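You operate a simulated robot arm through the tools that you are given. There is no shell and no other tool. Be economical: measure what you need, move in short steps, check, and stop when the job is done.

Carry out the task below with a simulated robot arm. There is one attempt and no reset: what you move stays moved.

Task
Put things in order on the steel bench. At the end: the red dessert pot stands on top of the green wiping block; the purple steel packer stands where the yellow dust brush stood; the yellow dust brush stands where the white yoghurt tub stood; the white yoghurt tub stands where the red dessert pot stood; whatever was shut is shut again. Leave all else as you found it, and nothing knocked over.

Only the result counts: the job must be done as asked and must still hold three seconds after the hand-in. Knocking over, shifting, dropping, spilling or breaking anything else fails it.

Robot
A 6-joint arm with a two-finger parallel gripper, fixed in place. Base frame: the origin is at the foot of the arm, x ahead of it, y to its left, z up; the work surface is at about z = 0.9. Units: m, degrees, N and s.
With the tool pointing down near the work surface it reaches from about 0.24 to 0.66 m from the base axis. Its first joint turns from -66.0 to 66.0 degrees. Payload 2.9 kg.
The TCP is the grasp point between the finger pads, 0.03 m short of the fingertips. In the tool frame z runs along the fingers and y along their closing line. Largest opening 0.11 m; finger width 0.02, thickness 0.01; the body of the gripper, 0.048 by 0.112 m, starts 0.055 m behind the TCP.
Orientation is that of the tool frame in the base frame, as a unit quaternion [w, x, y, z]. With the fingers straight down and closing along the base's y, the tool's x points along the base's -x, its y along +y and its z along -z.

Tools
- The arm moves only by the tool nudge_tool. Its argument "moves" is a list of rows, each an object of numbers (a shift or turn left out is 0, a gripper value left out holds the last): "ax", "ay", "az": the turn, a rotation vector about the base's x, y, z in units of 120 degrees (1.0 is 120 degrees); "dx", "dy", "dz": the shift along the base's x, y, z in units of 500 mm (1.0 is 500 mm); "claw": the finger opening in m, from 0 to 0.11. In form: [{"ax": .., "ay": .., "az": .., "dx": .., "dy": .., "dz": .., "claw": ..}, ...]. A call has 1 to 12 rows; each row is the pose to reach, as a shift and turn from the pose commanded when the call began. A call with a number of a shift or a turn outside -1 to 1 is refused whole. Each row takes 0.2 s and may step no farther than 0.05 m and 8.6 degrees from the row before; otherwise, or with a gripper value out of range, the whole call is refused. Where a pose cannot be reached the arm comes as near as it can. A force on the tool above 40 N (or 10 N above the force at the start of the call, whichever is more), or a blocked arm, ends the call early, and 0.2 s more pass. The fingers move at their own pace (about 0.108 m/s each) and stop on an object; they squeeze with about 38 N. The grip force told is the motor's: it shows also when the fingers shut on nothing. Time passes only in rows, and 0.2 s behind the last, so rows that repeat a pose let the fingers close. It gives the time, the measured TCP pose, the force on the tool (base axes), the opening and the grip force at its end, in the units of the frame above (readings bear some noise).
- Cameras (640 x 400 px; columns grow to the right, rows downward): "scene" is fixed at [0.0636, 0.4188, 1.4005]; the picture's right is [-0.87, -0.49, 0.00], its down [-0.19, 0.35, -0.92] and it looks along [0.45, -0.80, -0.40] (base axes); focal length 361 px, centre (320, 200). "wrist" rides on the gripper at [0.072, 0.017, -0.103] in the tool frame; the picture's right is [-0.23, 0.97, 0.00], its down [-0.76, -0.18, -0.62] and it looks along [-0.61, -0.14, 0.78] (tool axes); focal length 222 px, centre (320, 200). There is no depth. A picture from a camera that has moved, and an enlarged one, comes with that camera's place and axes in the base frame and with its lens.
- capture(camera): a new picture of that camera. No time passes.
- zoom(camera, box): a new picture of the part [left, top, right, bottom] of that camera's present view, enlarged. No time passes.
- job_done(): hands the job in; it is judged then, once.

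Work in short steps. Places have to be worked out from the pictures, the camera data and where the tool is seen: move nearer, look again, correct. Check each grasp and each placing, and mend what went wrong. You have 120 turns and 76 pictures in all, those below and enlarged ones among them. Open the gripper and draw the arm clear of the work before you hand the job in, unless the task says otherwise; then end with one line.

The tools are called after ">>>" as name(argument=value, ...) on one line, values as JSON. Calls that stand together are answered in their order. nudge_tool: Moves the arm, as the interface text tells. Its arguments: {"type":"object","properties":{"moves":{"type":"array","items":{"type":"object","properties":{"ax":{"type":"number"},"ay":{"type":"number"},"az":{"type":"number"},"dx":{"type":"number"},"dy":{"type":"number"},"dz":{"type":"number"},"claw":{"type":"number"}}}}},"required":["moves"]} The other tools are called the same way: capture (camera) takes a picture; zoom (camera, box) takes an enlarged picture of a part of a camera's view; job_done () hands the job in.

At the start:

```text
t: 0.0
position: [0.4114, -0.0899, 1.2054]
tcp_rot: [0.0, -0.001, 1.0, 0.0]
ft_force: [0.4, 0.1, 0.4]
opening: 0.1102
grip_force: 0.2
```

scene: 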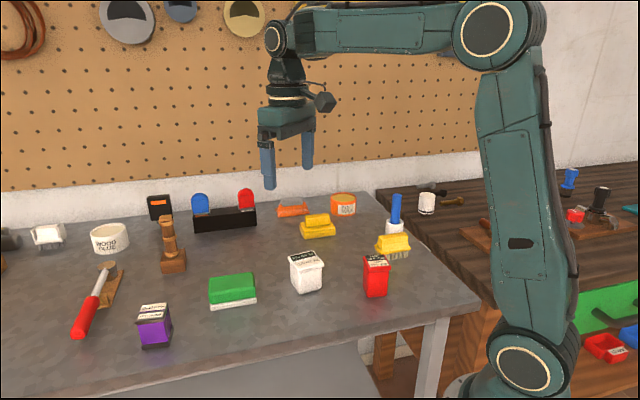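
wrist: 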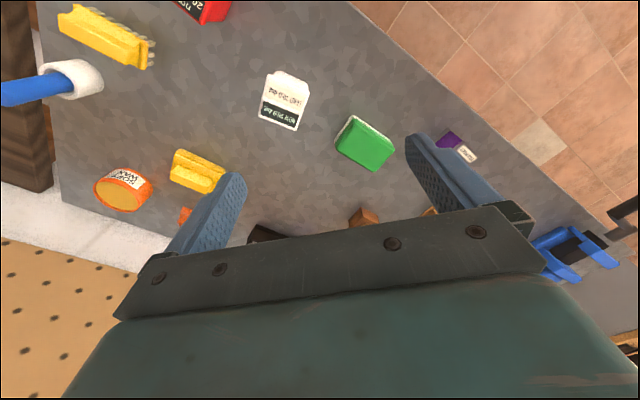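

I'll look closely at the objects in both views before moving anything.

>>> zoom(camera="scene", box=[260, 180, 440, 310])

>>> zoom(camera="scene", box=[60, 180, 270, 360])

>>> zoom(camera="wrist", box=[40, 0, 540, 280])

```text
3.08 times, centred on (350, 245) of scene
camera zoom: at [0.0636, 0.4188, 1.4005], right [-0.87, -0.49, 0.0], down [-0.19, 0.35, -0.92], along [0.45, -0.8, -0.4], focal length 1110 px, centre (228, 62)
```

zoom: 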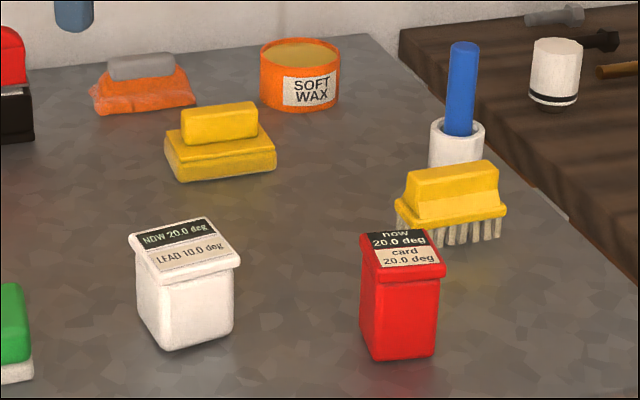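

```text
2.22 times, centred on (165, 270) of scene
camera zoom: at [0.0636, 0.4188, 1.4005], right [-0.87, -0.49, 0.0], down [-0.19, 0.35, -0.92], along [0.45, -0.8, -0.4], focal length 802 px, centre (664, 44)
```

zoom: 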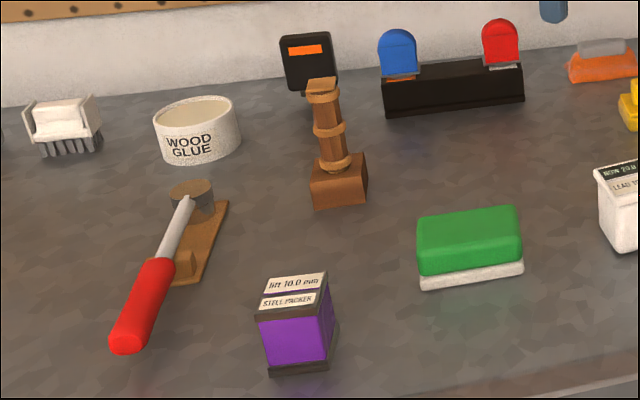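

```text
1.28 times, centred on (290, 140) of wrist
camera zoom: at [0.3392, -0.0743, 1.3084], right [0.23, 0.97, 0.0], down [0.76, -0.18, 0.62], along [0.61, -0.14, -0.78], focal length 284 px, centre (358, 277)
```

zoom: 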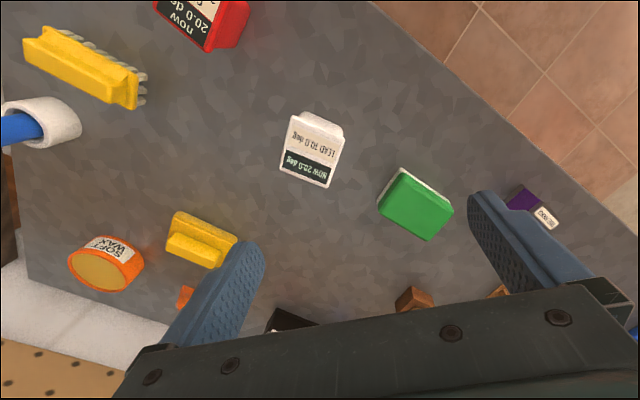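

Rough estimates on the bench: red pot (0.28,-0.205), white tub (0.412,-0.142), yellow brush (0.29,-0.365), green block (0.522,-0.03) and purple packer (0.585,0.12). The items carry labels that may matter, so I'll read them.

>>> zoom(camera="scene", box=[355, 245, 400, 275])

>>> zoom(camera="scene", box=[280, 235, 335, 300])

>>> zoom(camera="scene", box=[125, 295, 185, 355])

```text
13.33 times, centred on (378, 260) of scene
camera zoom: at [0.0636, 0.4188, 1.4005], right [-0.87, -0.49, 0.0], down [-0.19, 0.35, -0.92], along [0.45, -0.8, -0.4], focal length 4812 px, centre (-447, -600)
```

zoom: 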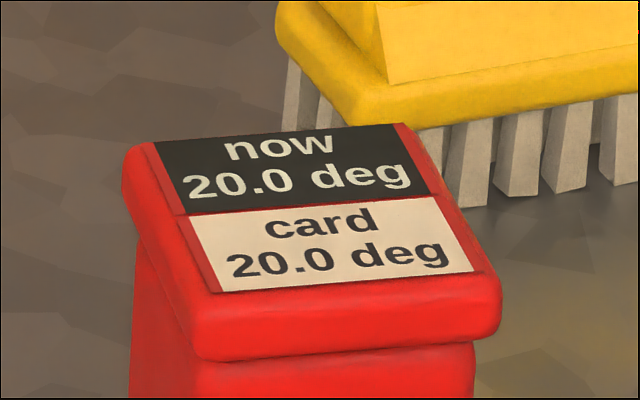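

```text
6.15 times, centred on (308, 268) of scene
camera zoom: at [0.0636, 0.4188, 1.4005], right [-0.87, -0.49, 0.0], down [-0.19, 0.35, -0.92], along [0.45, -0.8, -0.4], focal length 2221 px, centre (397, -215)
```

zoom: 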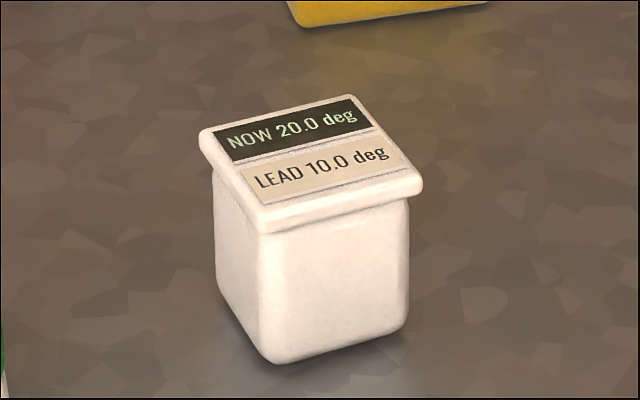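

```text
6.67 times, centred on (155, 325) of scene
camera zoom: at [0.0636, 0.4188, 1.4005], right [-0.87, -0.49, 0.0], down [-0.19, 0.35, -0.92], along [0.45, -0.8, -0.4], focal length 2406 px, centre (1420, -633)
```

zoom: 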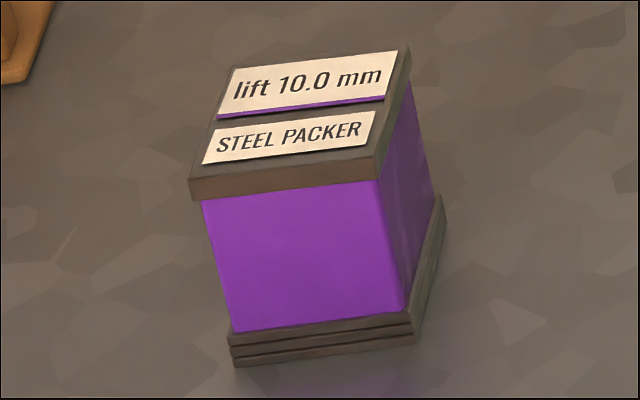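

The pot's sides lie about 37° off the base axes. I'll go above the red pot at (0.283,-0.215), turned to match, then look again.

>>> nudge_tool(moves=[{"dx": -0.043, "dy": -0.042, "dz": -0.04, "az": 0.052, "claw": 0.1}, {"dx": -0.086, "dy": -0.084, "dz": -0.08, "az": 0.104}, {"dx": -0.129, "dy": -0.125, "dz": -0.12, "az": 0.156}, {"dx": -0.172, "dy": -0.167, "dz": -0.16, "az": 0.208}, {"dx": -0.215, "dy": -0.209, "dz": -0.2, "az": 0.26}, {"dx": -0.257, "dy": -0.25, "dz": -0.251, "az": 0.308}])

>>> capture(camera="wrist")

>>> capture(camera="scene")

```text
t: 1.4
position: [0.2818, -0.2156, 1.0809]
tcp_rot: [0.0, -0.317, 0.948, 0.0]
ft_force: [0.3, -1.1, -0.4]
opening: 0.1
grip_force: 0.0
```

```text
67 pictures are left
camera wrist: at [0.215, -0.2464, 1.1828], right [-0.41, 0.91, 0.0], down [0.71, 0.32, 0.62], along [0.57, 0.25, -0.78], focal length 222 px, centre (320, 200)
```

wrist: 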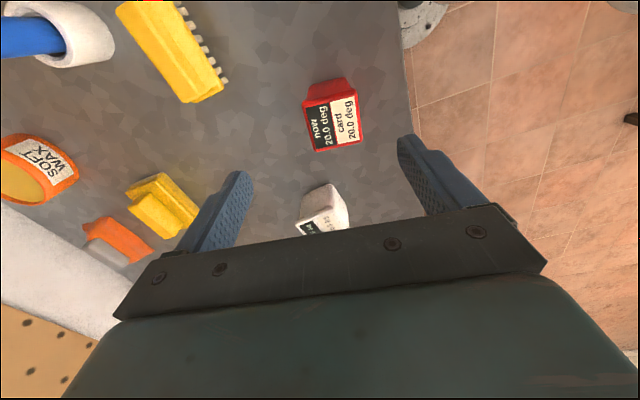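

```text
66 pictures are left
```

scene: 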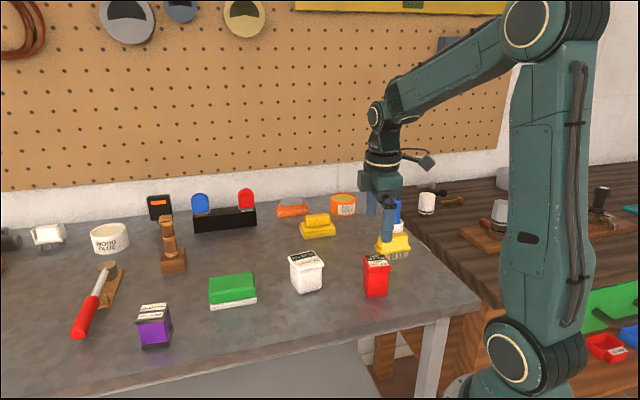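

The wrist view puts the pot at about (0.278,-0.205). I'll correct to that, go down to just above its lid, and look again.

>>> nudge_tool(moves=[{"dx": -0.004, "dy": 0.01, "dz": -0.06}, {"dx": -0.007, "dy": 0.02, "dz": -0.115}])

>>> zoom(camera="wrist", box=[160, 60, 480, 260])

>>> zoom(camera="scene", box=[320, 190, 440, 310])

```text
t: 2.0
position: [0.2786, -0.205, 1.0231]
tcp_rot: [-0.001, -0.316, 0.949, 0.0]
ft_force: [0.0, -1.1, 0.5]
opening: 0.0999
grip_force: 0.1
```

```text
2.00 times, centred on (320, 160) of wrist
camera zoom: at [0.2117, -0.2363, 1.1249], right [-0.4, 0.91, 0.0], down [0.72, 0.32, 0.62], along [0.57, 0.25, -0.78], focal length 444 px, centre (320, 280)
```

zoom: 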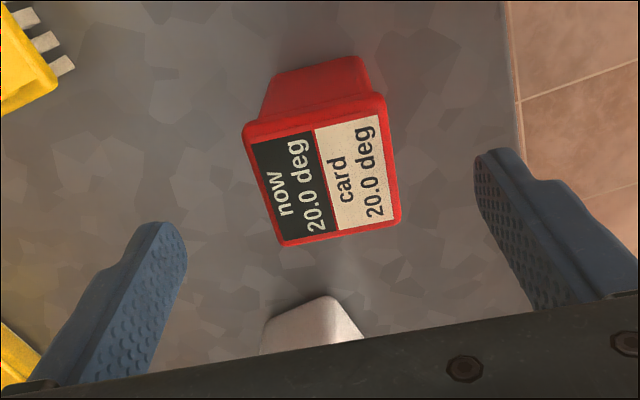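

```text
3.33 times, centred on (380, 250) of scene
camera zoom: at [0.0636, 0.4188, 1.4005], right [-0.87, -0.49, 0.0], down [-0.19, 0.35, -0.92], along [0.45, -0.8, -0.4], focal length 1203 px, centre (120, 33)
```

zoom: 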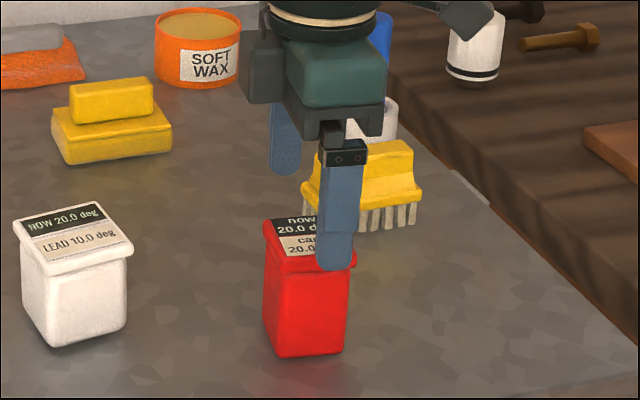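

The lid centre comes out at (0.280,-0.204), yaw about 38°, which fits the gripper. Next I'll lower to TCP z 0.938 and close.

>>> nudge_tool(moves=[{"dx": 0.002, "dy": 0.002, "dz": -0.06, "az": 0.013}, {"dx": 0.003, "dy": 0.002, "dz": -0.12, "az": 0.013}, {"dx": 0.003, "dy": 0.002, "dz": -0.17, "az": 0.013}, {"dx": 0.003, "dy": 0.002, "dz": -0.17, "az": 0.013, "claw": 0.03}, {"dx": 0.003, "dy": 0.002, "dz": -0.17, "az": 0.013, "claw": 0.03}, {"dx": 0.003, "dy": 0.002, "dz": -0.17, "az": 0.013, "claw": 0.03}])

>>> zoom(camera="wrist", box=[160, 60, 480, 260])

>>> zoom(camera="scene", box=[320, 190, 440, 310])

```text
t: 3.4
position: [0.2811, -0.205, 0.9376]
tcp_rot: [0.0, -0.33, 0.944, 0.0]
ft_force: [0.8, -0.7, 0.3]
opening: 0.0492
grip_force: 38.4
```

```text
2.00 times, centred on (320, 160) of wrist
camera zoom: at [0.2141, -0.2367, 1.0402], right [-0.43, 0.9, 0.0], down [0.71, 0.34, 0.62], along [0.56, 0.27, -0.78], focal length 444 px, centre (320, 280)
```

zoom: 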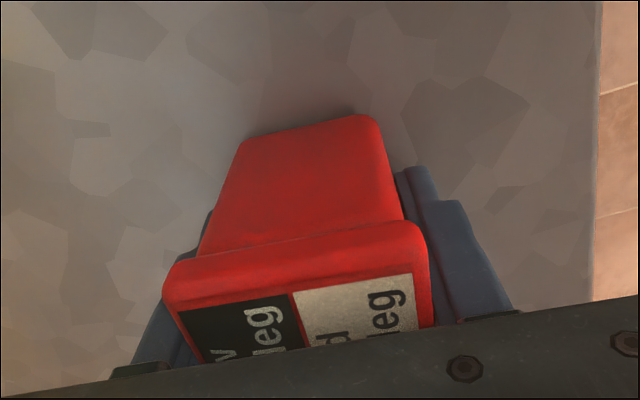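

```text
3.33 times, centred on (380, 250) of scene
camera zoom: at [0.0637, 0.4188, 1.4005], right [-0.87, -0.49, 0.0], down [-0.19, 0.35, -0.92], along [0.45, -0.8, -0.4], focal length 1203 px, centre (120, 33)
```

zoom: 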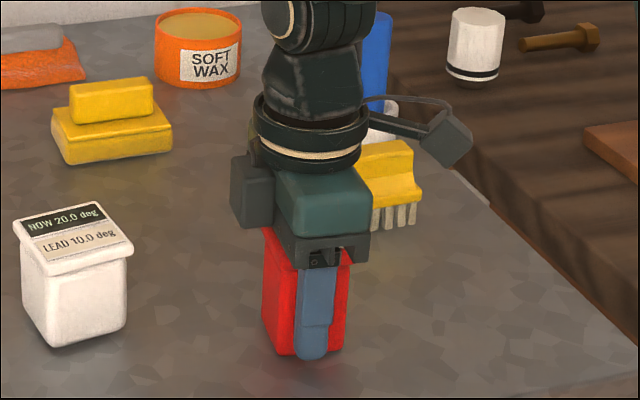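

The pot is held: opening 0.049, grip 38 N. I'll lift it straight up to check the hold before carrying it.

>>> nudge_tool(moves=[{"dz": 0.03}, {"dz": 0.1}, {"dz": 0.19}, {"dz": 0.28}, {"dz": 0.36}])

>>> capture(camera="scene")

```text
t: 4.6
position: [0.2803, -0.2042, 1.1179]
tcp_rot: [-0.001, -0.33, 0.944, 0.0]
ft_force: [-0.8, 0.0, -0.9]
opening: 0.0495
grip_force: 38.2
```

```text
61 pictures are left
```

scene: 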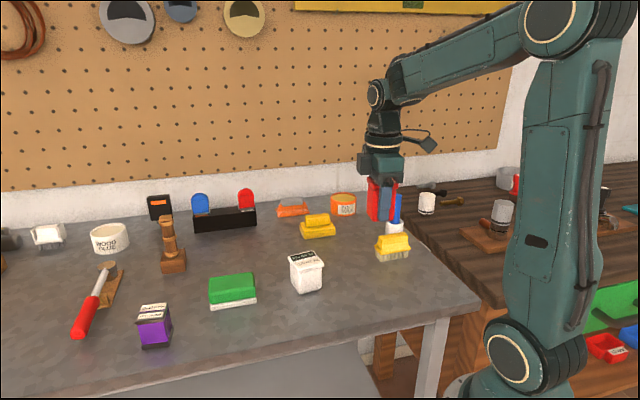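

The pot is lifted cleanly. I'll carry it toward the green block, stop short of it, and look at the block from the wrist.

>>> nudge_tool(moves=[{"dx": 0.05, "dy": 0.033}, {"dx": 0.12, "dy": 0.08}, {"dx": 0.19, "dy": 0.125}, {"dx": 0.26, "dy": 0.17}, {"dx": 0.32, "dy": 0.21}, {"dx": 0.36, "dy": 0.24}])

>>> capture(camera="wrist")

```text
t: 6.0
position: [0.4617, -0.0851, 1.1176]
tcp_rot: [0.001, -0.329, 0.944, 0.001]
ft_force: [0.7, -0.1, -1.5]
opening: 0.0493
grip_force: 38.5
```

```text
60 pictures are left
camera wrist: at [0.3946, -0.117, 1.2203], right [-0.43, 0.9, 0.0], down [0.71, 0.34, 0.62], along [0.56, 0.27, -0.78], focal length 222 px, centre (320, 200)
```

wrist: 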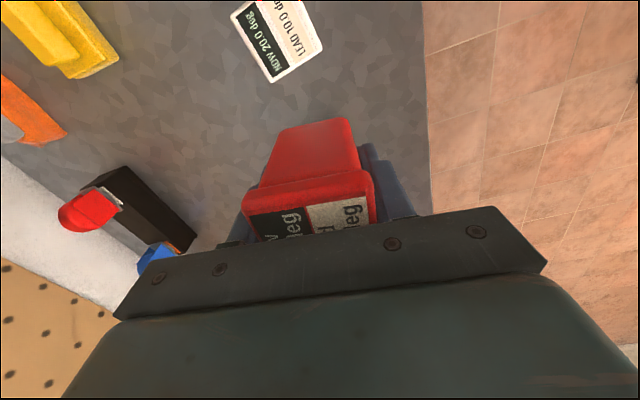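

The gripper hides the green block from this angle, but the starting wrist picture puts its centre at about (0.525,-0.036), yaw 42°. I'll hover the pot above it with a small gap and check from the scene camera.

>>> nudge_tool(moves=[{"dx": 0.06, "dy": 0.045, "az": 0.015}, {"dx": 0.127, "dy": 0.098, "dz": -0.03, "az": 0.029}, {"dx": 0.127, "dy": 0.098, "dz": -0.11, "az": 0.029}, {"dx": 0.127, "dy": 0.098, "dz": -0.19, "az": 0.029}, {"dx": 0.127, "dy": 0.098, "dz": -0.225, "az": 0.029}])

>>> zoom(camera="scene", box=[170, 210, 290, 320])

>>> zoom(camera="wrist", box=[160, 60, 480, 260])

```text
t: 7.2
position: [0.5233, -0.0359, 1.0039]
tcp_rot: [0.0, -0.358, 0.934, 0.0]
ft_force: [-1.1, 0.6, -2.0]
opening: 0.0493
grip_force: 38.3
```

```text
3.64 times, centred on (230, 265) of scene
camera zoom: at [0.0637, 0.4188, 1.4005], right [-0.87, -0.49, 0.0], down [-0.19, 0.35, -0.92], along [0.45, -0.8, -0.4], focal length 1312 px, centre (647, -36)
```

zoom: 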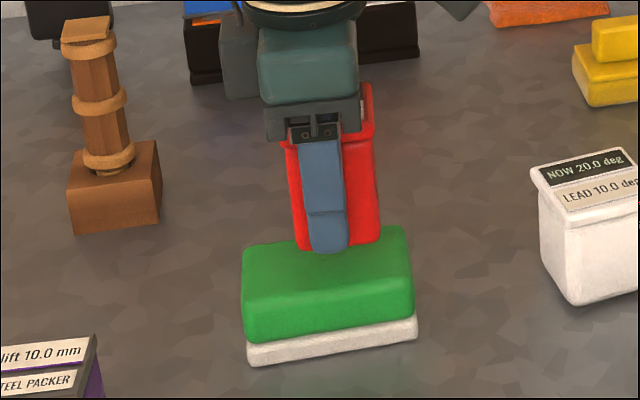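

```text
2.00 times, centred on (320, 160) of wrist
camera zoom: at [0.4595, -0.0728, 1.1068], right [-0.48, 0.88, 0.0], down [0.69, 0.38, 0.62], along [0.55, 0.3, -0.78], focal length 444 px, centre (320, 280)
```

zoom: 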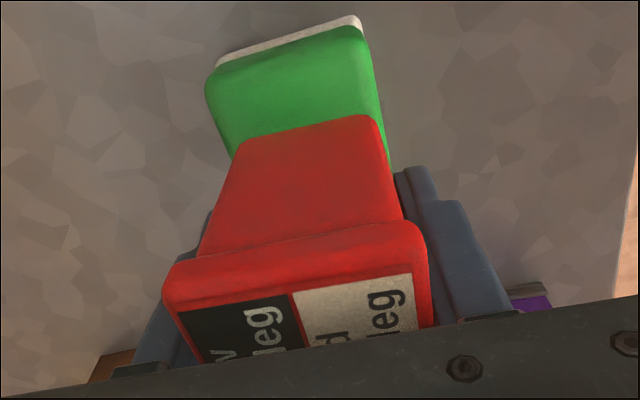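

The wrist view puts the pot about 5 mm off centre across the block, and it is centred along the length. I'll shift it slightly and lower gently while watching the force.

>>> nudge_tool(moves=[{"dx": 0.006, "dy": -0.007, "dz": 0}, {"dx": 0.006, "dy": -0.007, "dz": -0.012}, {"dx": 0.006, "dy": -0.007, "dz": -0.024}, {"dx": 0.006, "dy": -0.007, "dz": -0.032}])

>>> zoom(camera="scene", box=[170, 210, 290, 320])

```text
t: 8.2
position: [0.5273, -0.0402, 0.9887]
tcp_rot: [0.001, -0.358, 0.934, -0.001]
ft_force: [0.4, 0.3, -2.5]
opening: 0.0493
grip_force: 38.4
```

```text
3.64 times, centred on (230, 265) of scene
camera zoom: at [0.0637, 0.4188, 1.4005], right [-0.87, -0.49, 0.0], down [-0.19, 0.35, -0.92], along [0.45, -0.8, -0.4], focal length 1312 px, centre (647, -36)
```

zoom: 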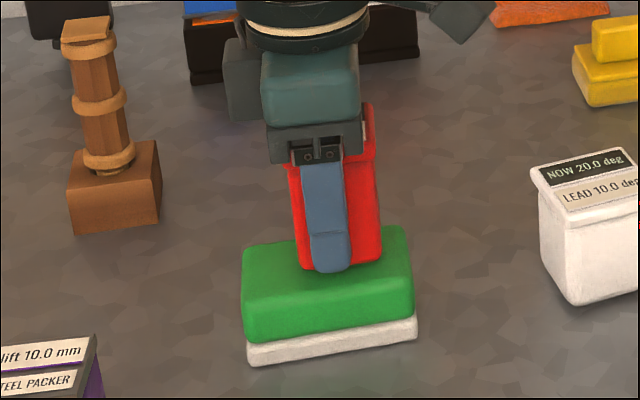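

No contact yet, with the pot bottom near 0.951. Going down in smaller steps.

>>> nudge_tool(moves=[{"dz": -0.005}, {"dz": -0.01}, {"dz": -0.014}, {"dz": -0.014}])

```text
t: 9.2
position: [0.5264, -0.04, 0.9826]
tcp_rot: [0.0, -0.359, 0.933, -0.001]
ft_force: [0.3, 0.3, -1.0]
opening: 0.0493
grip_force: 38.7
```

>>> nudge_tool(moves=[{"dz": -0.004}, {"dz": -0.006}, {"dz": -0.006}])

>>> zoom(camera="scene", box=[190, 230, 280, 310])

```text
t: 10.0
position: [0.5284, -0.0392, 0.9805]
tcp_rot: [0.001, -0.358, 0.934, 0.0]
ft_force: [-5.0, 2.2, 20.7]
opening: 0.0492
grip_force: 37.9
```

```text
5.00 times, centred on (235, 270) of scene
camera zoom: at [0.0631, 0.4189, 1.4005], right [-0.87, -0.49, 0.0], down [-0.19, 0.35, -0.92], along [0.45, -0.8, -0.4], focal length 1804 px, centre (745, -150)
```

zoom: 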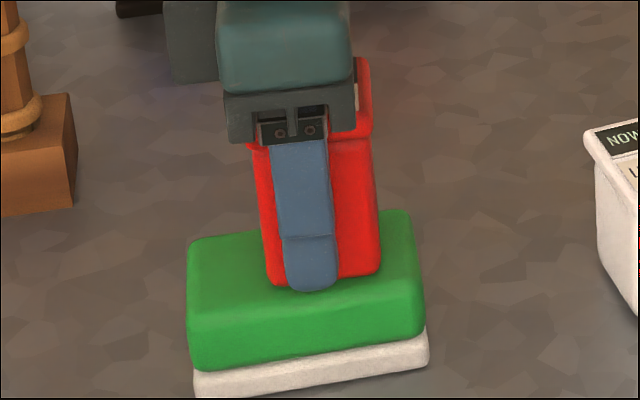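

The pot is in contact at 20 N. I'll ease up 1 mm, open the fingers, and rise straight up.

>>> nudge_tool(moves=[{"dz": 0.003}, {"dz": 0.003, "claw": 0.06}, {"dz": 0.003, "claw": 0.085}, {"dz": 0.003, "claw": 0.085}, {"dz": 0.03}, {"dz": 0.1}, {"dz": 0.19}, {"dz": 0.25}])

>>> zoom(camera="scene", box=[190, 200, 290, 310])

>>> capture(camera="wrist")

```text
t: 11.8
position: [0.5275, -0.0381, 1.1065]
tcp_rot: [0.0, -0.358, 0.934, 0.0]
ft_force: [0.6, 0.0, 0.7]
opening: 0.0852
grip_force: 0.0
```

```text
3.64 times, centred on (240, 255) of scene
camera zoom: at [0.0636, 0.4188, 1.4005], right [-0.87, -0.49, 0.0], down [-0.19, 0.35, -0.92], along [0.45, -0.8, -0.4], focal length 1312 px, centre (611, 0)
```

zoom: 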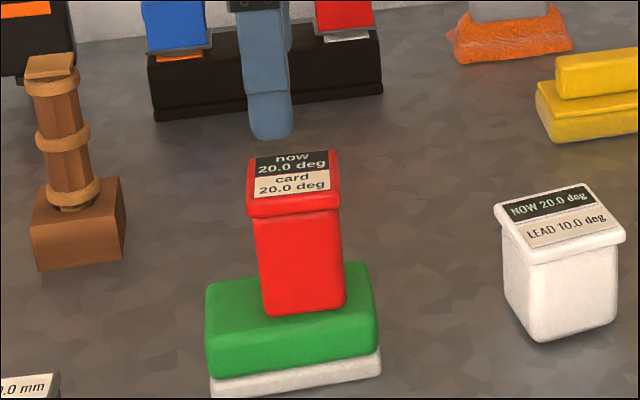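

```text
54 pictures are left
camera wrist: at [0.4624, -0.0746, 1.2078], right [-0.48, 0.88, 0.0], down [0.68, 0.38, 0.62], along [0.55, 0.3, -0.78], focal length 222 px, centre (320, 200)
```

wrist: 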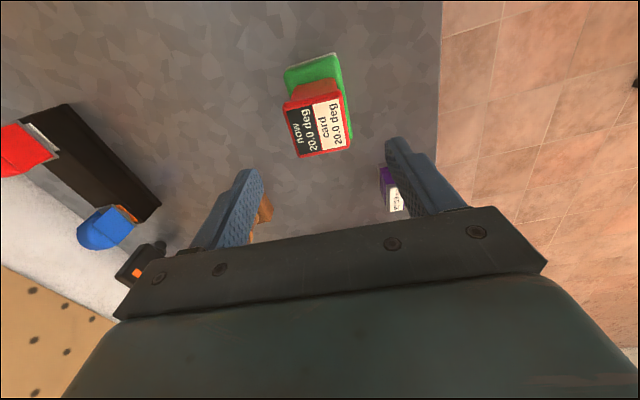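

The red pot stands well on the block. Next is the white tub, estimated at (0.417,-0.147) with yaw 53°. I'll go above it and look.

>>> nudge_tool(moves=[{"dx": -0.055, "dy": -0.054, "az": 0.023, "claw": 0.1}, {"dx": -0.11, "dy": -0.108, "az": 0.046}, {"dx": -0.165, "dy": -0.162, "az": 0.069}, {"dx": -0.221, "dy": -0.218, "az": 0.092}, {"dx": -0.221, "dy": -0.218, "dz": -0.08, "az": 0.092}, {"dx": -0.221, "dy": -0.218, "dz": -0.15, "az": 0.092}])

>>> zoom(camera="wrist", box=[160, 60, 480, 260])

```text
t: 13.2
position: [0.4177, -0.1485, 1.0278]
tcp_rot: [0.001, -0.447, 0.894, 0.0]
ft_force: [0.4, -0.5, -0.3]
opening: 0.0999
grip_force: 0.0
```

```text
2.00 times, centred on (320, 160) of wrist
camera zoom: at [0.3599, -0.1965, 1.1312], right [-0.64, 0.77, 0.0], down [0.6, 0.5, 0.62], along [0.48, 0.4, -0.78], focal length 444 px, centre (320, 280)
```

zoom: 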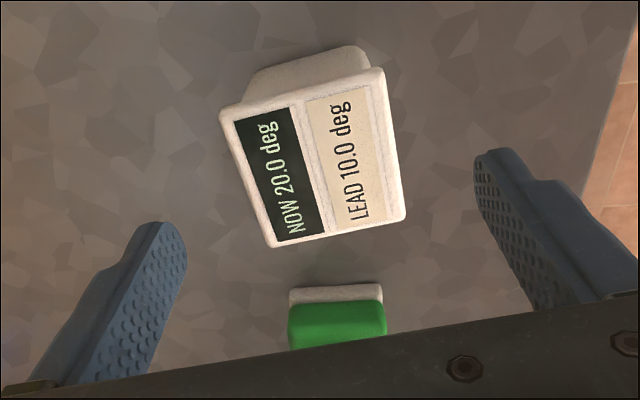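

The tub's lid centre is (0.4174,-0.1487), and its yaw of 53° matches the tool. Lowering and gripping.

>>> nudge_tool(moves=[{"dz": -0.06}, {"dz": -0.12}, {"dz": -0.18}, {"dz": -0.18, "claw": 0.04}, {"dz": -0.18, "claw": 0.04}, {"dz": -0.18, "claw": 0.04}])

>>> zoom(camera="scene", box=[260, 210, 360, 310])

```text
t: 14.6
position: [0.4172, -0.1492, 0.9399]
tcp_rot: [0.0, -0.445, 0.895, 0.0]
ft_force: [0.5, -0.5, 0.8]
opening: 0.0598
grip_force: 38.0
```

```text
4.00 times, centred on (310, 260) of scene
camera zoom: at [0.0637, 0.4188, 1.4005], right [-0.87, -0.49, 0.0], down [-0.19, 0.35, -0.92], along [0.45, -0.8, -0.4], focal length 1444 px, centre (360, -40)
```

zoom: 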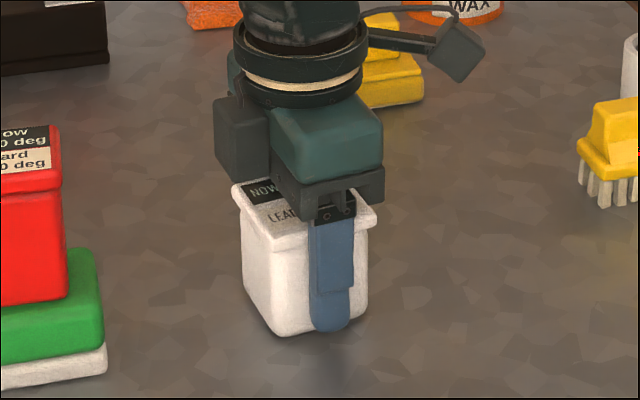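

The tub is gripped at 0.0598. I'll lift, carry it to the red pot's old place at (0.281,-0.205), and hover low.

>>> nudge_tool(moves=[{"dz": 0.03}, {"dz": 0.1}, {"dx": -0.05, "dy": -0.02, "dz": 0.15}, {"dx": -0.12, "dy": -0.05, "dz": 0.15}, {"dx": -0.19, "dy": -0.08, "dz": 0.15}, {"dx": -0.25, "dy": -0.1, "dz": 0.15}, {"dx": -0.272, "dy": -0.112, "dz": 0.12}, {"dx": -0.272, "dy": -0.112, "dz": 0.06}, {"dx": -0.272, "dy": -0.112, "dz": 0.015}])

>>> zoom(camera="scene", box=[320, 190, 440, 310])

```text
t: 16.6
position: [0.2796, -0.2035, 0.9468]
tcp_rot: [0.0, -0.446, 0.895, 0.0]
ft_force: [-0.2, 0.5, -1.5]
opening: 0.06
grip_force: 38.1
```

```text
3.33 times, centred on (380, 250) of scene
camera zoom: at [0.0637, 0.4188, 1.4005], right [-0.87, -0.49, 0.0], down [-0.19, 0.35, -0.92], along [0.45, -0.8, -0.4], focal length 1203 px, centre (120, 33)
```

zoom: 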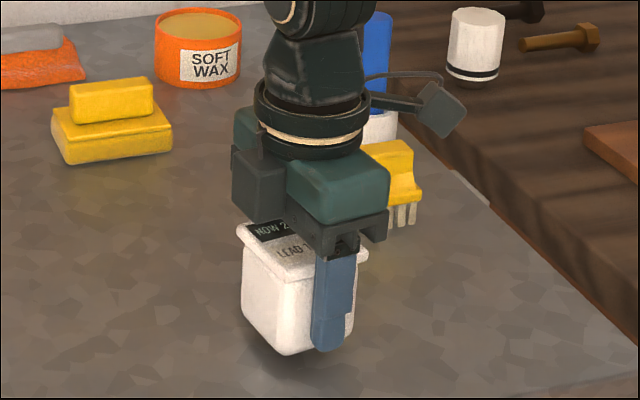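

The tub is a few millimetres above the bench at the right spot. Setting it down gently.

>>> nudge_tool(moves=[{"dx": 0.002, "dy": -0.002, "dz": -0.006}, {"dx": 0.002, "dy": -0.002, "dz": -0.012}, {"dx": 0.002, "dy": -0.002, "dz": -0.014}])

```text
t: 17.4
position: [0.2816, -0.2058, 0.941]
tcp_rot: [0.0, -0.446, 0.895, 0.0]
ft_force: [-0.2, 0.2, -1.8]
opening: 0.0597
grip_force: 37.8
```

>>> nudge_tool(moves=[{"dz": -0.002}, {"dz": -0.004}, {"dz": -0.004}])

```text
t: 18.2
position: [0.2809, -0.2064, 0.9393]
tcp_rot: [0.0, -0.446, 0.895, -0.001]
ft_force: [-7.1, 2.9, 30.1]
opening: 0.0596
grip_force: 37.9
```

The tub touches at 30 N. I'll ease up, release and rise, then look at the brush.

>>> nudge_tool(moves=[{"dz": 0.003}, {"dz": 0.003, "claw": 0.07}, {"dz": 0.003, "claw": 0.1}, {"dz": 0.003, "claw": 0.1}, {"dz": 0.05}, {"dz": 0.13}, {"dz": 0.22}, {"dz": 0.28}])

>>> capture(camera="wrist")

>>> zoom(camera="scene", box=[320, 190, 440, 310])

```text
t: 20.0
position: [0.2799, -0.2053, 1.0763]
tcp_rot: [0.0, -0.446, 0.895, 0.0]
ft_force: [0.2, 0.4, 0.0]
opening: 0.0998
grip_force: 0.1
```

```text
50 pictures are left
camera wrist: at [0.2244, -0.2529, 1.1801], right [-0.64, 0.77, 0.0], down [0.6, 0.5, 0.62], along [0.48, 0.4, -0.78], focal length 222 px, centre (320, 200)
```

wrist: 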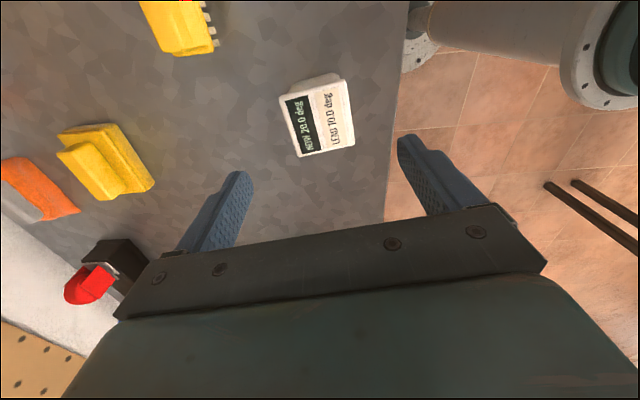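

```text
3.33 times, centred on (380, 250) of scene
camera zoom: at [0.0636, 0.4188, 1.4005], right [-0.87, -0.49, 0.0], down [-0.19, 0.35, -0.92], along [0.45, -0.8, -0.4], focal length 1203 px, centre (120, 33)
```

zoom: 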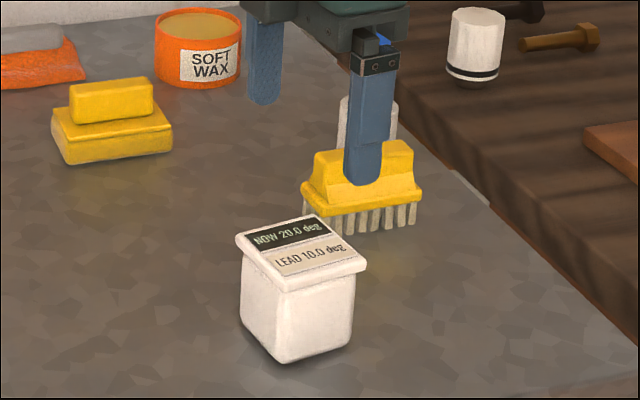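

The tub stands in place. Next is the brush, near (0.29,-0.362) with yaw about 42°; the holder with the blue handle stands beside it. I'll go above at safe height and look.

>>> nudge_tool(moves=[{"dx": 0.004, "dy": -0.06, "dz": 0.04, "az": -0.023}, {"dx": 0.008, "dy": -0.13, "dz": 0.06, "az": -0.046}, {"dx": 0.012, "dy": -0.2, "dz": 0.07, "az": -0.069}, {"dx": 0.018, "dy": -0.27, "dz": 0.07, "az": -0.092}, {"dx": 0.02, "dy": -0.314, "dz": 0.07, "az": -0.092, "claw": 0.08}])

>>> capture(camera="wrist")

>>> capture(camera="scene")

```text
t: 21.2
position: [0.2919, -0.3616, 1.1128]
tcp_rot: [0.0, -0.358, 0.934, 0.0]
ft_force: [-0.5, 0.9, -0.1]
opening: 0.0801
grip_force: 0.1
```

```text
48 pictures are left
camera wrist: at [0.2272, -0.3987, 1.2152], right [-0.48, 0.88, 0.0], down [0.69, 0.38, 0.62], along [0.55, 0.3, -0.78], focal length 222 px, centre (320, 200)
```

wrist: 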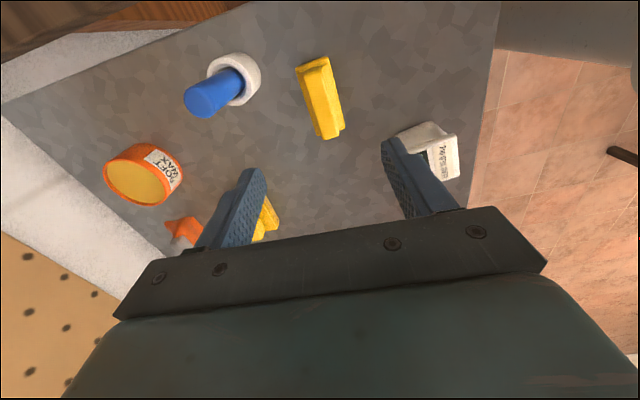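

```text
47 pictures are left
```

scene: 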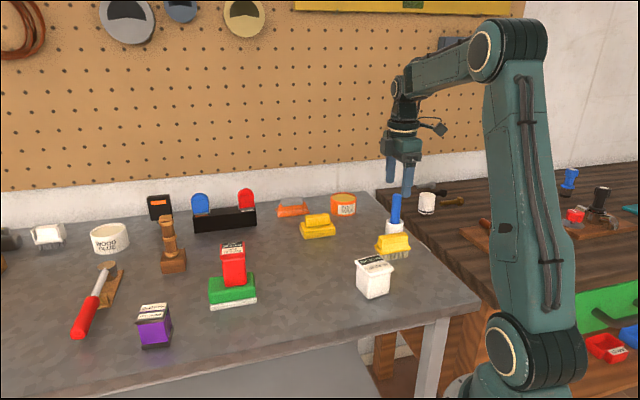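

>>> zoom(camera="wrist", box=[180, 30, 380, 155])

```text
3.20 times, centred on (280, 92) of wrist
camera zoom: at [0.2272, -0.3987, 1.2152], right [-0.48, 0.88, 0.0], down [0.69, 0.38, 0.62], along [0.55, 0.3, -0.78], focal length 711 px, centre (448, 544)
```

zoom: 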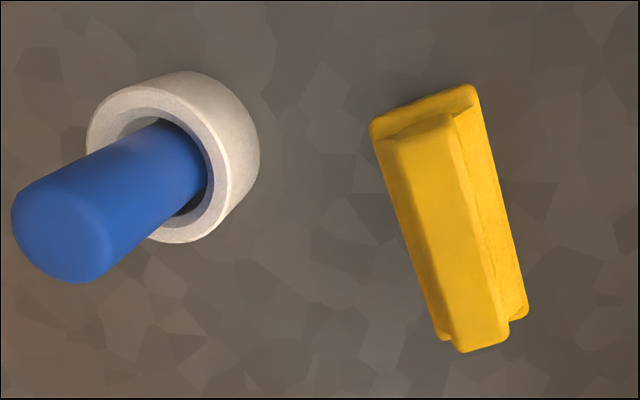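

The brush centre is (0.2907,-0.3614), long axis at 45.5°, flange about 83×38 mm. I'll narrow the opening to 0.065 to clear the holder and go part-way down.

>>> nudge_tool(moves=[{"az": 0.029, "dx": -0.002, "claw": 0.065}, {"az": 0.029, "dx": -0.002, "dz": -0.08}, {"az": 0.029, "dx": -0.002, "dz": -0.16}, {"az": 0.029, "dx": -0.002, "dz": -0.24}])

>>> capture(camera="wrist")

>>> zoom(camera="scene", box=[340, 150, 460, 270])

```text
t: 22.2
position: [0.2895, -0.3629, 0.9927]
tcp_rot: [0.0, -0.387, 0.922, 0.0]
ft_force: [-0.2, 1.6, -0.4]
opening: 0.0648
grip_force: 0.0
```

```text
45 pictures are left
camera wrist: at [0.2282, -0.402, 1.0957], right [-0.54, 0.84, 0.0], down [0.66, 0.42, 0.62], along [0.53, 0.33, -0.78], focal length 222 px, centre (320, 200)
```

wrist: 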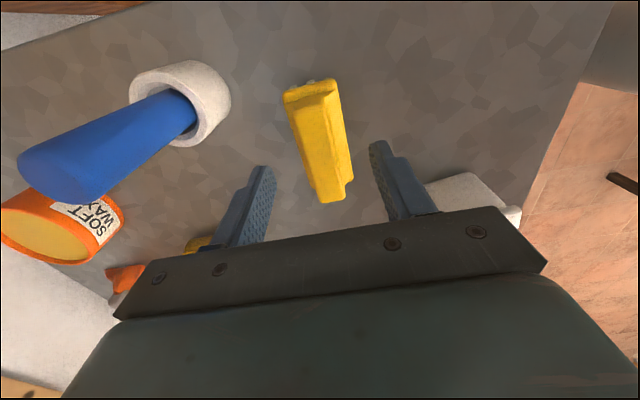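

```text
3.33 times, centred on (400, 210) of scene
camera zoom: at [0.0636, 0.4188, 1.4005], right [-0.87, -0.49, 0.0], down [-0.19, 0.35, -0.92], along [0.45, -0.8, -0.4], focal length 1203 px, centre (53, 167)
```

zoom: 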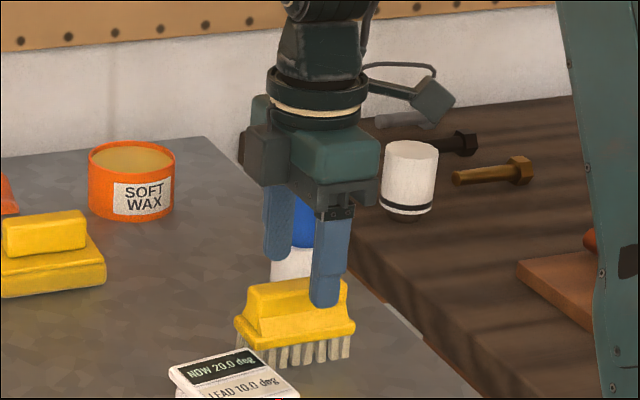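

It's aligned and clear of the holder. Lowering the rest of the way and gripping.

>>> nudge_tool(moves=[{"dz": -0.06}, {"dz": -0.113}, {"dz": -0.113, "claw": 0.015}, {"dz": -0.113, "claw": 0.015}, {"dz": -0.113, "claw": 0.015}])

>>> zoom(camera="wrist", box=[160, 60, 480, 260])

```text
t: 23.4
position: [0.2902, -0.3629, 0.9367]
tcp_rot: [-0.001, -0.387, 0.922, 0.0]
ft_force: [-0.7, -0.2, -0.3]
opening: 0.0396
grip_force: 38.0
```

```text
2.00 times, centred on (320, 160) of wrist
camera zoom: at [0.2281, -0.403, 1.0394], right [-0.54, 0.84, 0.0], down [0.66, 0.42, 0.62], along [0.53, 0.33, -0.78], focal length 444 px, centre (320, 280)
```

zoom: 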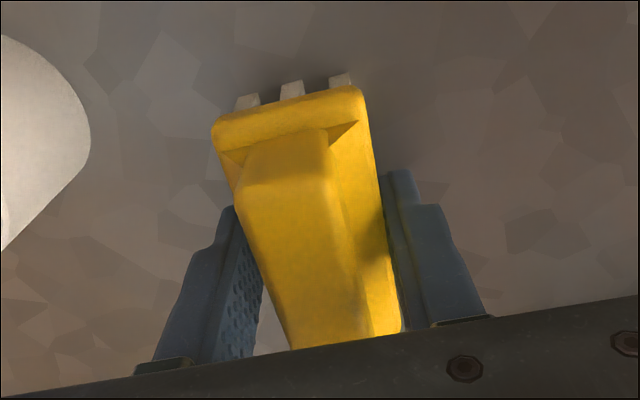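

The brush is gripped at 0.0396 and centred. I'll lift straight up clear of the holder, then carry it to the tub's old spot at (0.4174,-0.149).

>>> nudge_tool(moves=[{"dz": 0.04}, {"dz": 0.12}, {"dz": 0.2}, {"dz": 0.25, "dx": 0.015, "dy": 0.025}, {"dz": 0.25, "dx": 0.06, "dy": 0.1}, {"dz": 0.25, "dx": 0.105, "dy": 0.175}, {"dz": 0.25, "dx": 0.15, "dy": 0.25}, {"dz": 0.25, "dx": 0.195, "dy": 0.325}, {"dz": 0.25, "dx": 0.24, "dy": 0.4}, {"dz": 0.18, "dx": 0.255, "dy": 0.428}, {"dz": 0.1, "dx": 0.255, "dy": 0.428}, {"dz": 0.03, "dx": 0.255, "dy": 0.428}])

>>> capture(camera="scene")

```text
t: 26.0
position: [0.4177, -0.1486, 0.9514]
tcp_rot: [0.0, -0.387, 0.922, 0.001]
ft_force: [0.5, 0.0, -1.1]
opening: 0.0393
grip_force: 38.2
```

```text
42 pictures are left
```

scene: 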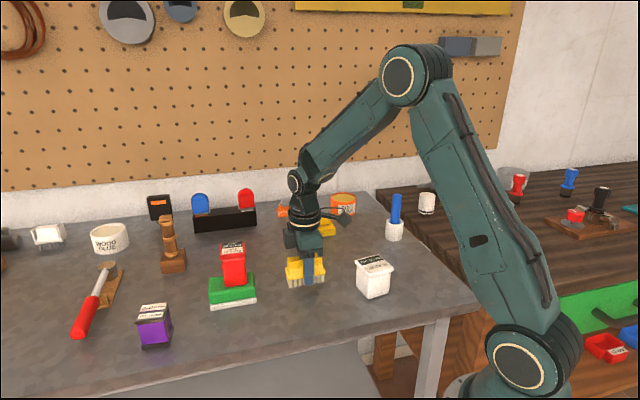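

Everything else is undisturbed. Lowering the brush to the bench gently.

>>> nudge_tool(moves=[{"dz": -0.012}, {"dz": -0.022}, {"dz": -0.026}, {"dz": -0.026}])

```text
t: 27.0
position: [0.418, -0.1481, 0.9383]
tcp_rot: [0.0, -0.387, 0.922, -0.001]
ft_force: [0.0, 0.0, -0.8]
opening: 0.0394
grip_force: 38.0
```

>>> nudge_tool(moves=[{"dz": -0.002}, {"dz": -0.004}, {"dz": -0.004}])

```text
t: 27.8
position: [0.4169, -0.1488, 0.9365]
tcp_rot: [0.0, -0.386, 0.922, 0.0]
ft_force: [-0.6, 0.9, 3.5]
opening: 0.0392
grip_force: 37.5
```

The brush is just touching at 3.5 N. I'll release slowly and rise.

>>> nudge_tool(moves=[{"dz": 0, "claw": 0.045}, {"dz": 0, "claw": 0.07}, {"dz": 0, "claw": 0.07}, {"dz": 0.05}, {"dz": 0.13}, {"dz": 0.22}, {"dz": 0.31}])

>>> zoom(camera="scene", box=[180, 190, 420, 340])

```text
t: 29.4
position: [0.4182, -0.1489, 1.0916]
tcp_rot: [0.0, -0.387, 0.922, 0.0]
ft_force: [1.1, 1.5, 0.0]
opening: 0.0701
grip_force: 0.1
```

```text
2.67 times, centred on (300, 265) of scene
camera zoom: at [0.0636, 0.4188, 1.4005], right [-0.87, -0.49, 0.0], down [-0.19, 0.35, -0.92], along [0.45, -0.8, -0.4], focal length 962 px, centre (373, 27)
```

zoom: 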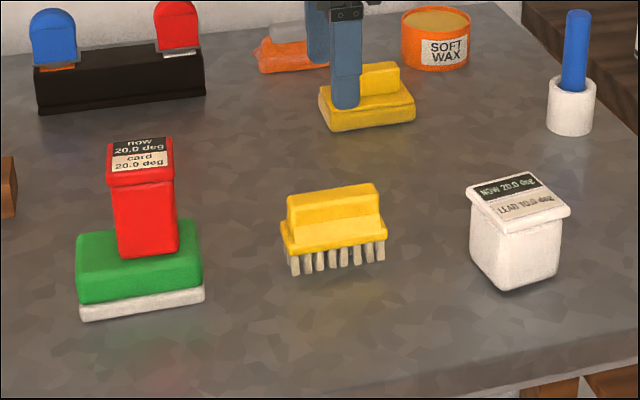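

The brush stands at the tub's old place. Next is the packer, near (0.57,0.125) with yaw about 40°. I'll carry the open gripper over at safe height and look.

>>> nudge_tool(moves=[{"dx": 0.02, "dy": 0.04, "dz": 0.04, "claw": 0.1}, {"dx": 0.06, "dy": 0.11, "dz": 0.05}, {"dx": 0.1, "dy": 0.19, "dz": 0.05, "az": -0.02}, {"dx": 0.145, "dy": 0.265, "dz": 0.05, "az": -0.03}, {"dx": 0.19, "dy": 0.345, "dz": 0.05, "az": -0.046}, {"dx": 0.235, "dy": 0.42, "dz": 0.05, "az": -0.046}, {"dx": 0.275, "dy": 0.495, "dz": 0.04, "az": -0.046}, {"dx": 0.304, "dy": 0.548, "dz": 0.02, "az": -0.046}])

>>> capture(camera="wrist")

>>> zoom(camera="scene", box=[100, 200, 280, 360])

```text
t: 31.2
position: [0.5693, 0.1254, 1.1014]
tcp_rot: [0.001, -0.342, 0.94, 0.0]
ft_force: [0.2, 0.1, 1.0]
opening: 0.0999
grip_force: 0.0
```

```text
40 pictures are left
camera wrist: at [0.504, 0.092, 1.2044], right [-0.45, 0.89, 0.0], down [0.7, 0.35, 0.62], along [0.56, 0.28, -0.78], focal length 222 px, centre (320, 200)
```

wrist: 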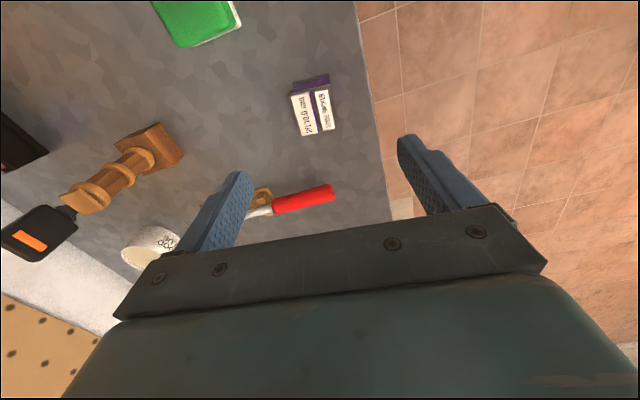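

```text
2.50 times, centred on (190, 280) of scene
camera zoom: at [0.0636, 0.4188, 1.4004], right [-0.87, -0.49, 0.0], down [-0.19, 0.35, -0.92], along [0.45, -0.8, -0.4], focal length 902 px, centre (645, 0)
```

zoom: 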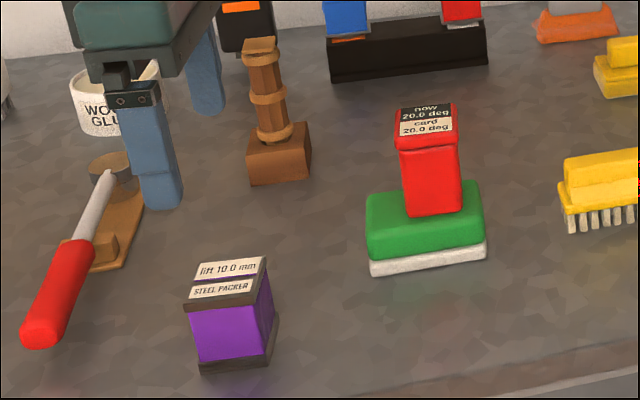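

>>> zoom(camera="wrist", box=[250, 50, 410, 150])

```text
4.00 times, centred on (330, 100) of wrist
camera zoom: at [0.504, 0.092, 1.2044], right [-0.45, 0.89, 0.0], down [0.7, 0.35, 0.62], along [0.56, 0.28, -0.78], focal length 888 px, centre (280, 600)
```

zoom: 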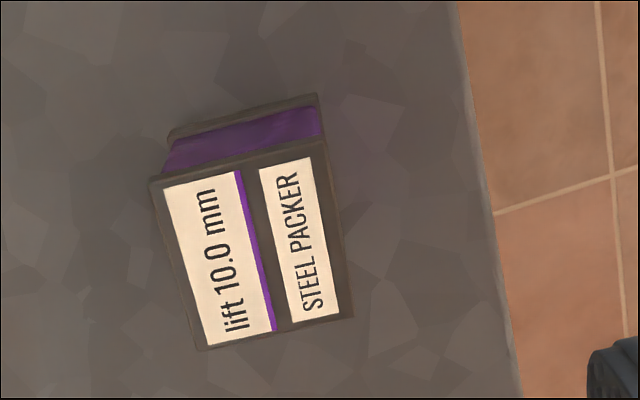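

The packer's top centre is (0.578,0.122), yaw 39.5°, about 48 mm square and 50 mm high. I'll descend on it and stop part-way for a check.

>>> nudge_tool(moves=[{"dx": 0.018, "dy": -0.007, "dz": -0.06}, {"dx": 0.018, "dy": -0.007, "dz": -0.14}, {"dx": 0.018, "dy": -0.007, "dz": -0.21}])

>>> capture(camera="wrist")

```text
t: 32.0
position: [0.5795, 0.1224, 0.9948]
tcp_rot: [-0.001, -0.343, 0.939, 0.0]
ft_force: [-0.3, -0.6, -0.5]
opening: 0.1001
grip_force: 0.1
```

```text
37 pictures are left
camera wrist: at [0.5135, 0.0876, 1.098], right [-0.45, 0.89, 0.0], down [0.7, 0.35, 0.62], along [0.56, 0.28, -0.78], focal length 222 px, centre (320, 200)
```

wrist: 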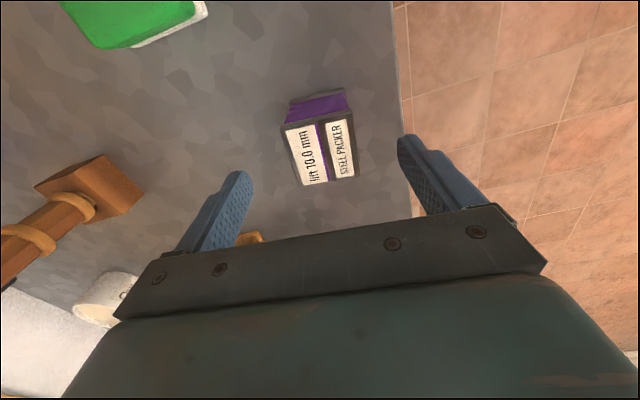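

It's centred. Lowering and gripping.

>>> nudge_tool(moves=[{"dz": -0.06}, {"dz": -0.119}, {"dz": -0.119, "claw": 0.03}, {"dz": -0.119, "claw": 0.03}, {"dz": -0.119, "claw": 0.03}])

>>> zoom(camera="scene", box=[100, 260, 220, 360])

>>> zoom(camera="wrist", box=[160, 60, 480, 260])

```text
t: 33.2
position: [0.5789, 0.1218, 0.9357]
tcp_rot: [-0.001, -0.342, 0.94, 0.0]
ft_force: [0.9, -0.1, -0.5]
opening: 0.0447
grip_force: 37.9
```

```text
4.00 times, centred on (160, 310) of scene
camera zoom: at [0.0637, 0.4188, 1.4005], right [-0.87, -0.49, 0.0], down [-0.19, 0.35, -0.92], along [0.45, -0.8, -0.4], focal length 1444 px, centre (960, -240)
```

zoom: 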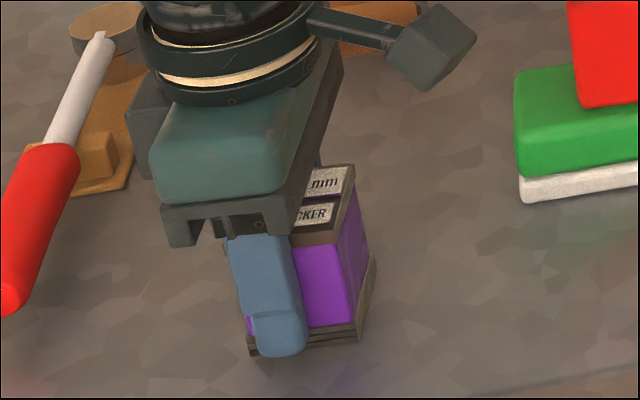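

```text
2.00 times, centred on (320, 160) of wrist
camera zoom: at [0.5132, 0.0882, 1.039], right [-0.45, 0.89, 0.0], down [0.7, 0.35, 0.62], along [0.56, 0.28, -0.78], focal length 444 px, centre (320, 280)
```

zoom: 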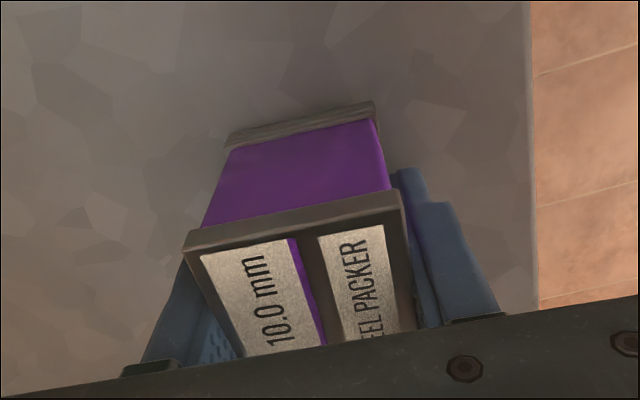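

The packer is gripped at 0.0447. I'll lift a little first, to check its weight and that the base plates come up with it.

>>> nudge_tool(moves=[{"dz": 0.015}, {"dz": 0.03}, {"dz": 0.05}])

>>> zoom(camera="scene", box=[100, 240, 220, 360])

```text
t: 34.0
position: [0.5796, 0.1222, 0.962]
tcp_rot: [0.0, -0.342, 0.94, 0.001]
ft_force: [-0.5, 0.1, -1.6]
opening: 0.0449
grip_force: 37.7
```

```text
3.33 times, centred on (160, 300) of scene
camera zoom: at [0.0637, 0.4188, 1.4005], right [-0.87, -0.49, 0.0], down [-0.19, 0.35, -0.92], along [0.45, -0.8, -0.4], focal length 1203 px, centre (853, -133)
```

zoom: 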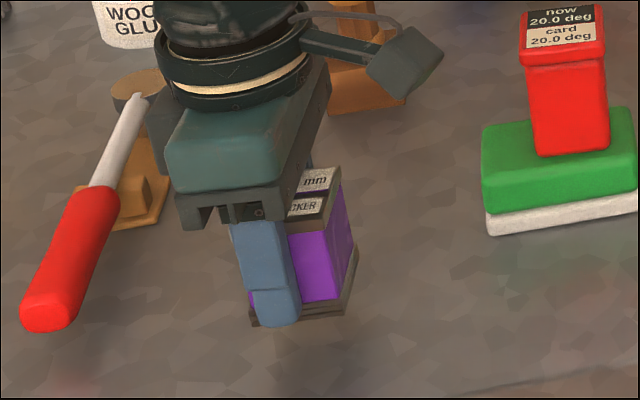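

The whole packer came up, and it's light. I'll raise it to clear the stacked pot and start across.

>>> nudge_tool(moves=[{"dz": 0.08}, {"dz": 0.16}, {"dz": 0.24}, {"dz": 0.31}, {"dx": -0.04, "dy": -0.067, "dz": 0.32}, {"dx": -0.085, "dy": -0.142, "dz": 0.32}, {"dx": -0.13, "dy": -0.217, "dz": 0.32}, {"dx": -0.175, "dy": -0.293, "dz": 0.32}, {"dx": -0.22, "dy": -0.368, "dz": 0.32}, {"dx": -0.265, "dy": -0.443, "dz": 0.32}, {"dx": -0.31, "dy": -0.518, "dz": 0.32}, {"dx": -0.355, "dy": -0.594, "dz": 0.32}])

```text
t: 36.6
position: [0.4002, -0.1759, 1.121]
tcp_rot: [0.0, -0.342, 0.94, 0.0]
ft_force: [0.4, -0.1, -1.8]
opening: 0.045
grip_force: 38.1
```

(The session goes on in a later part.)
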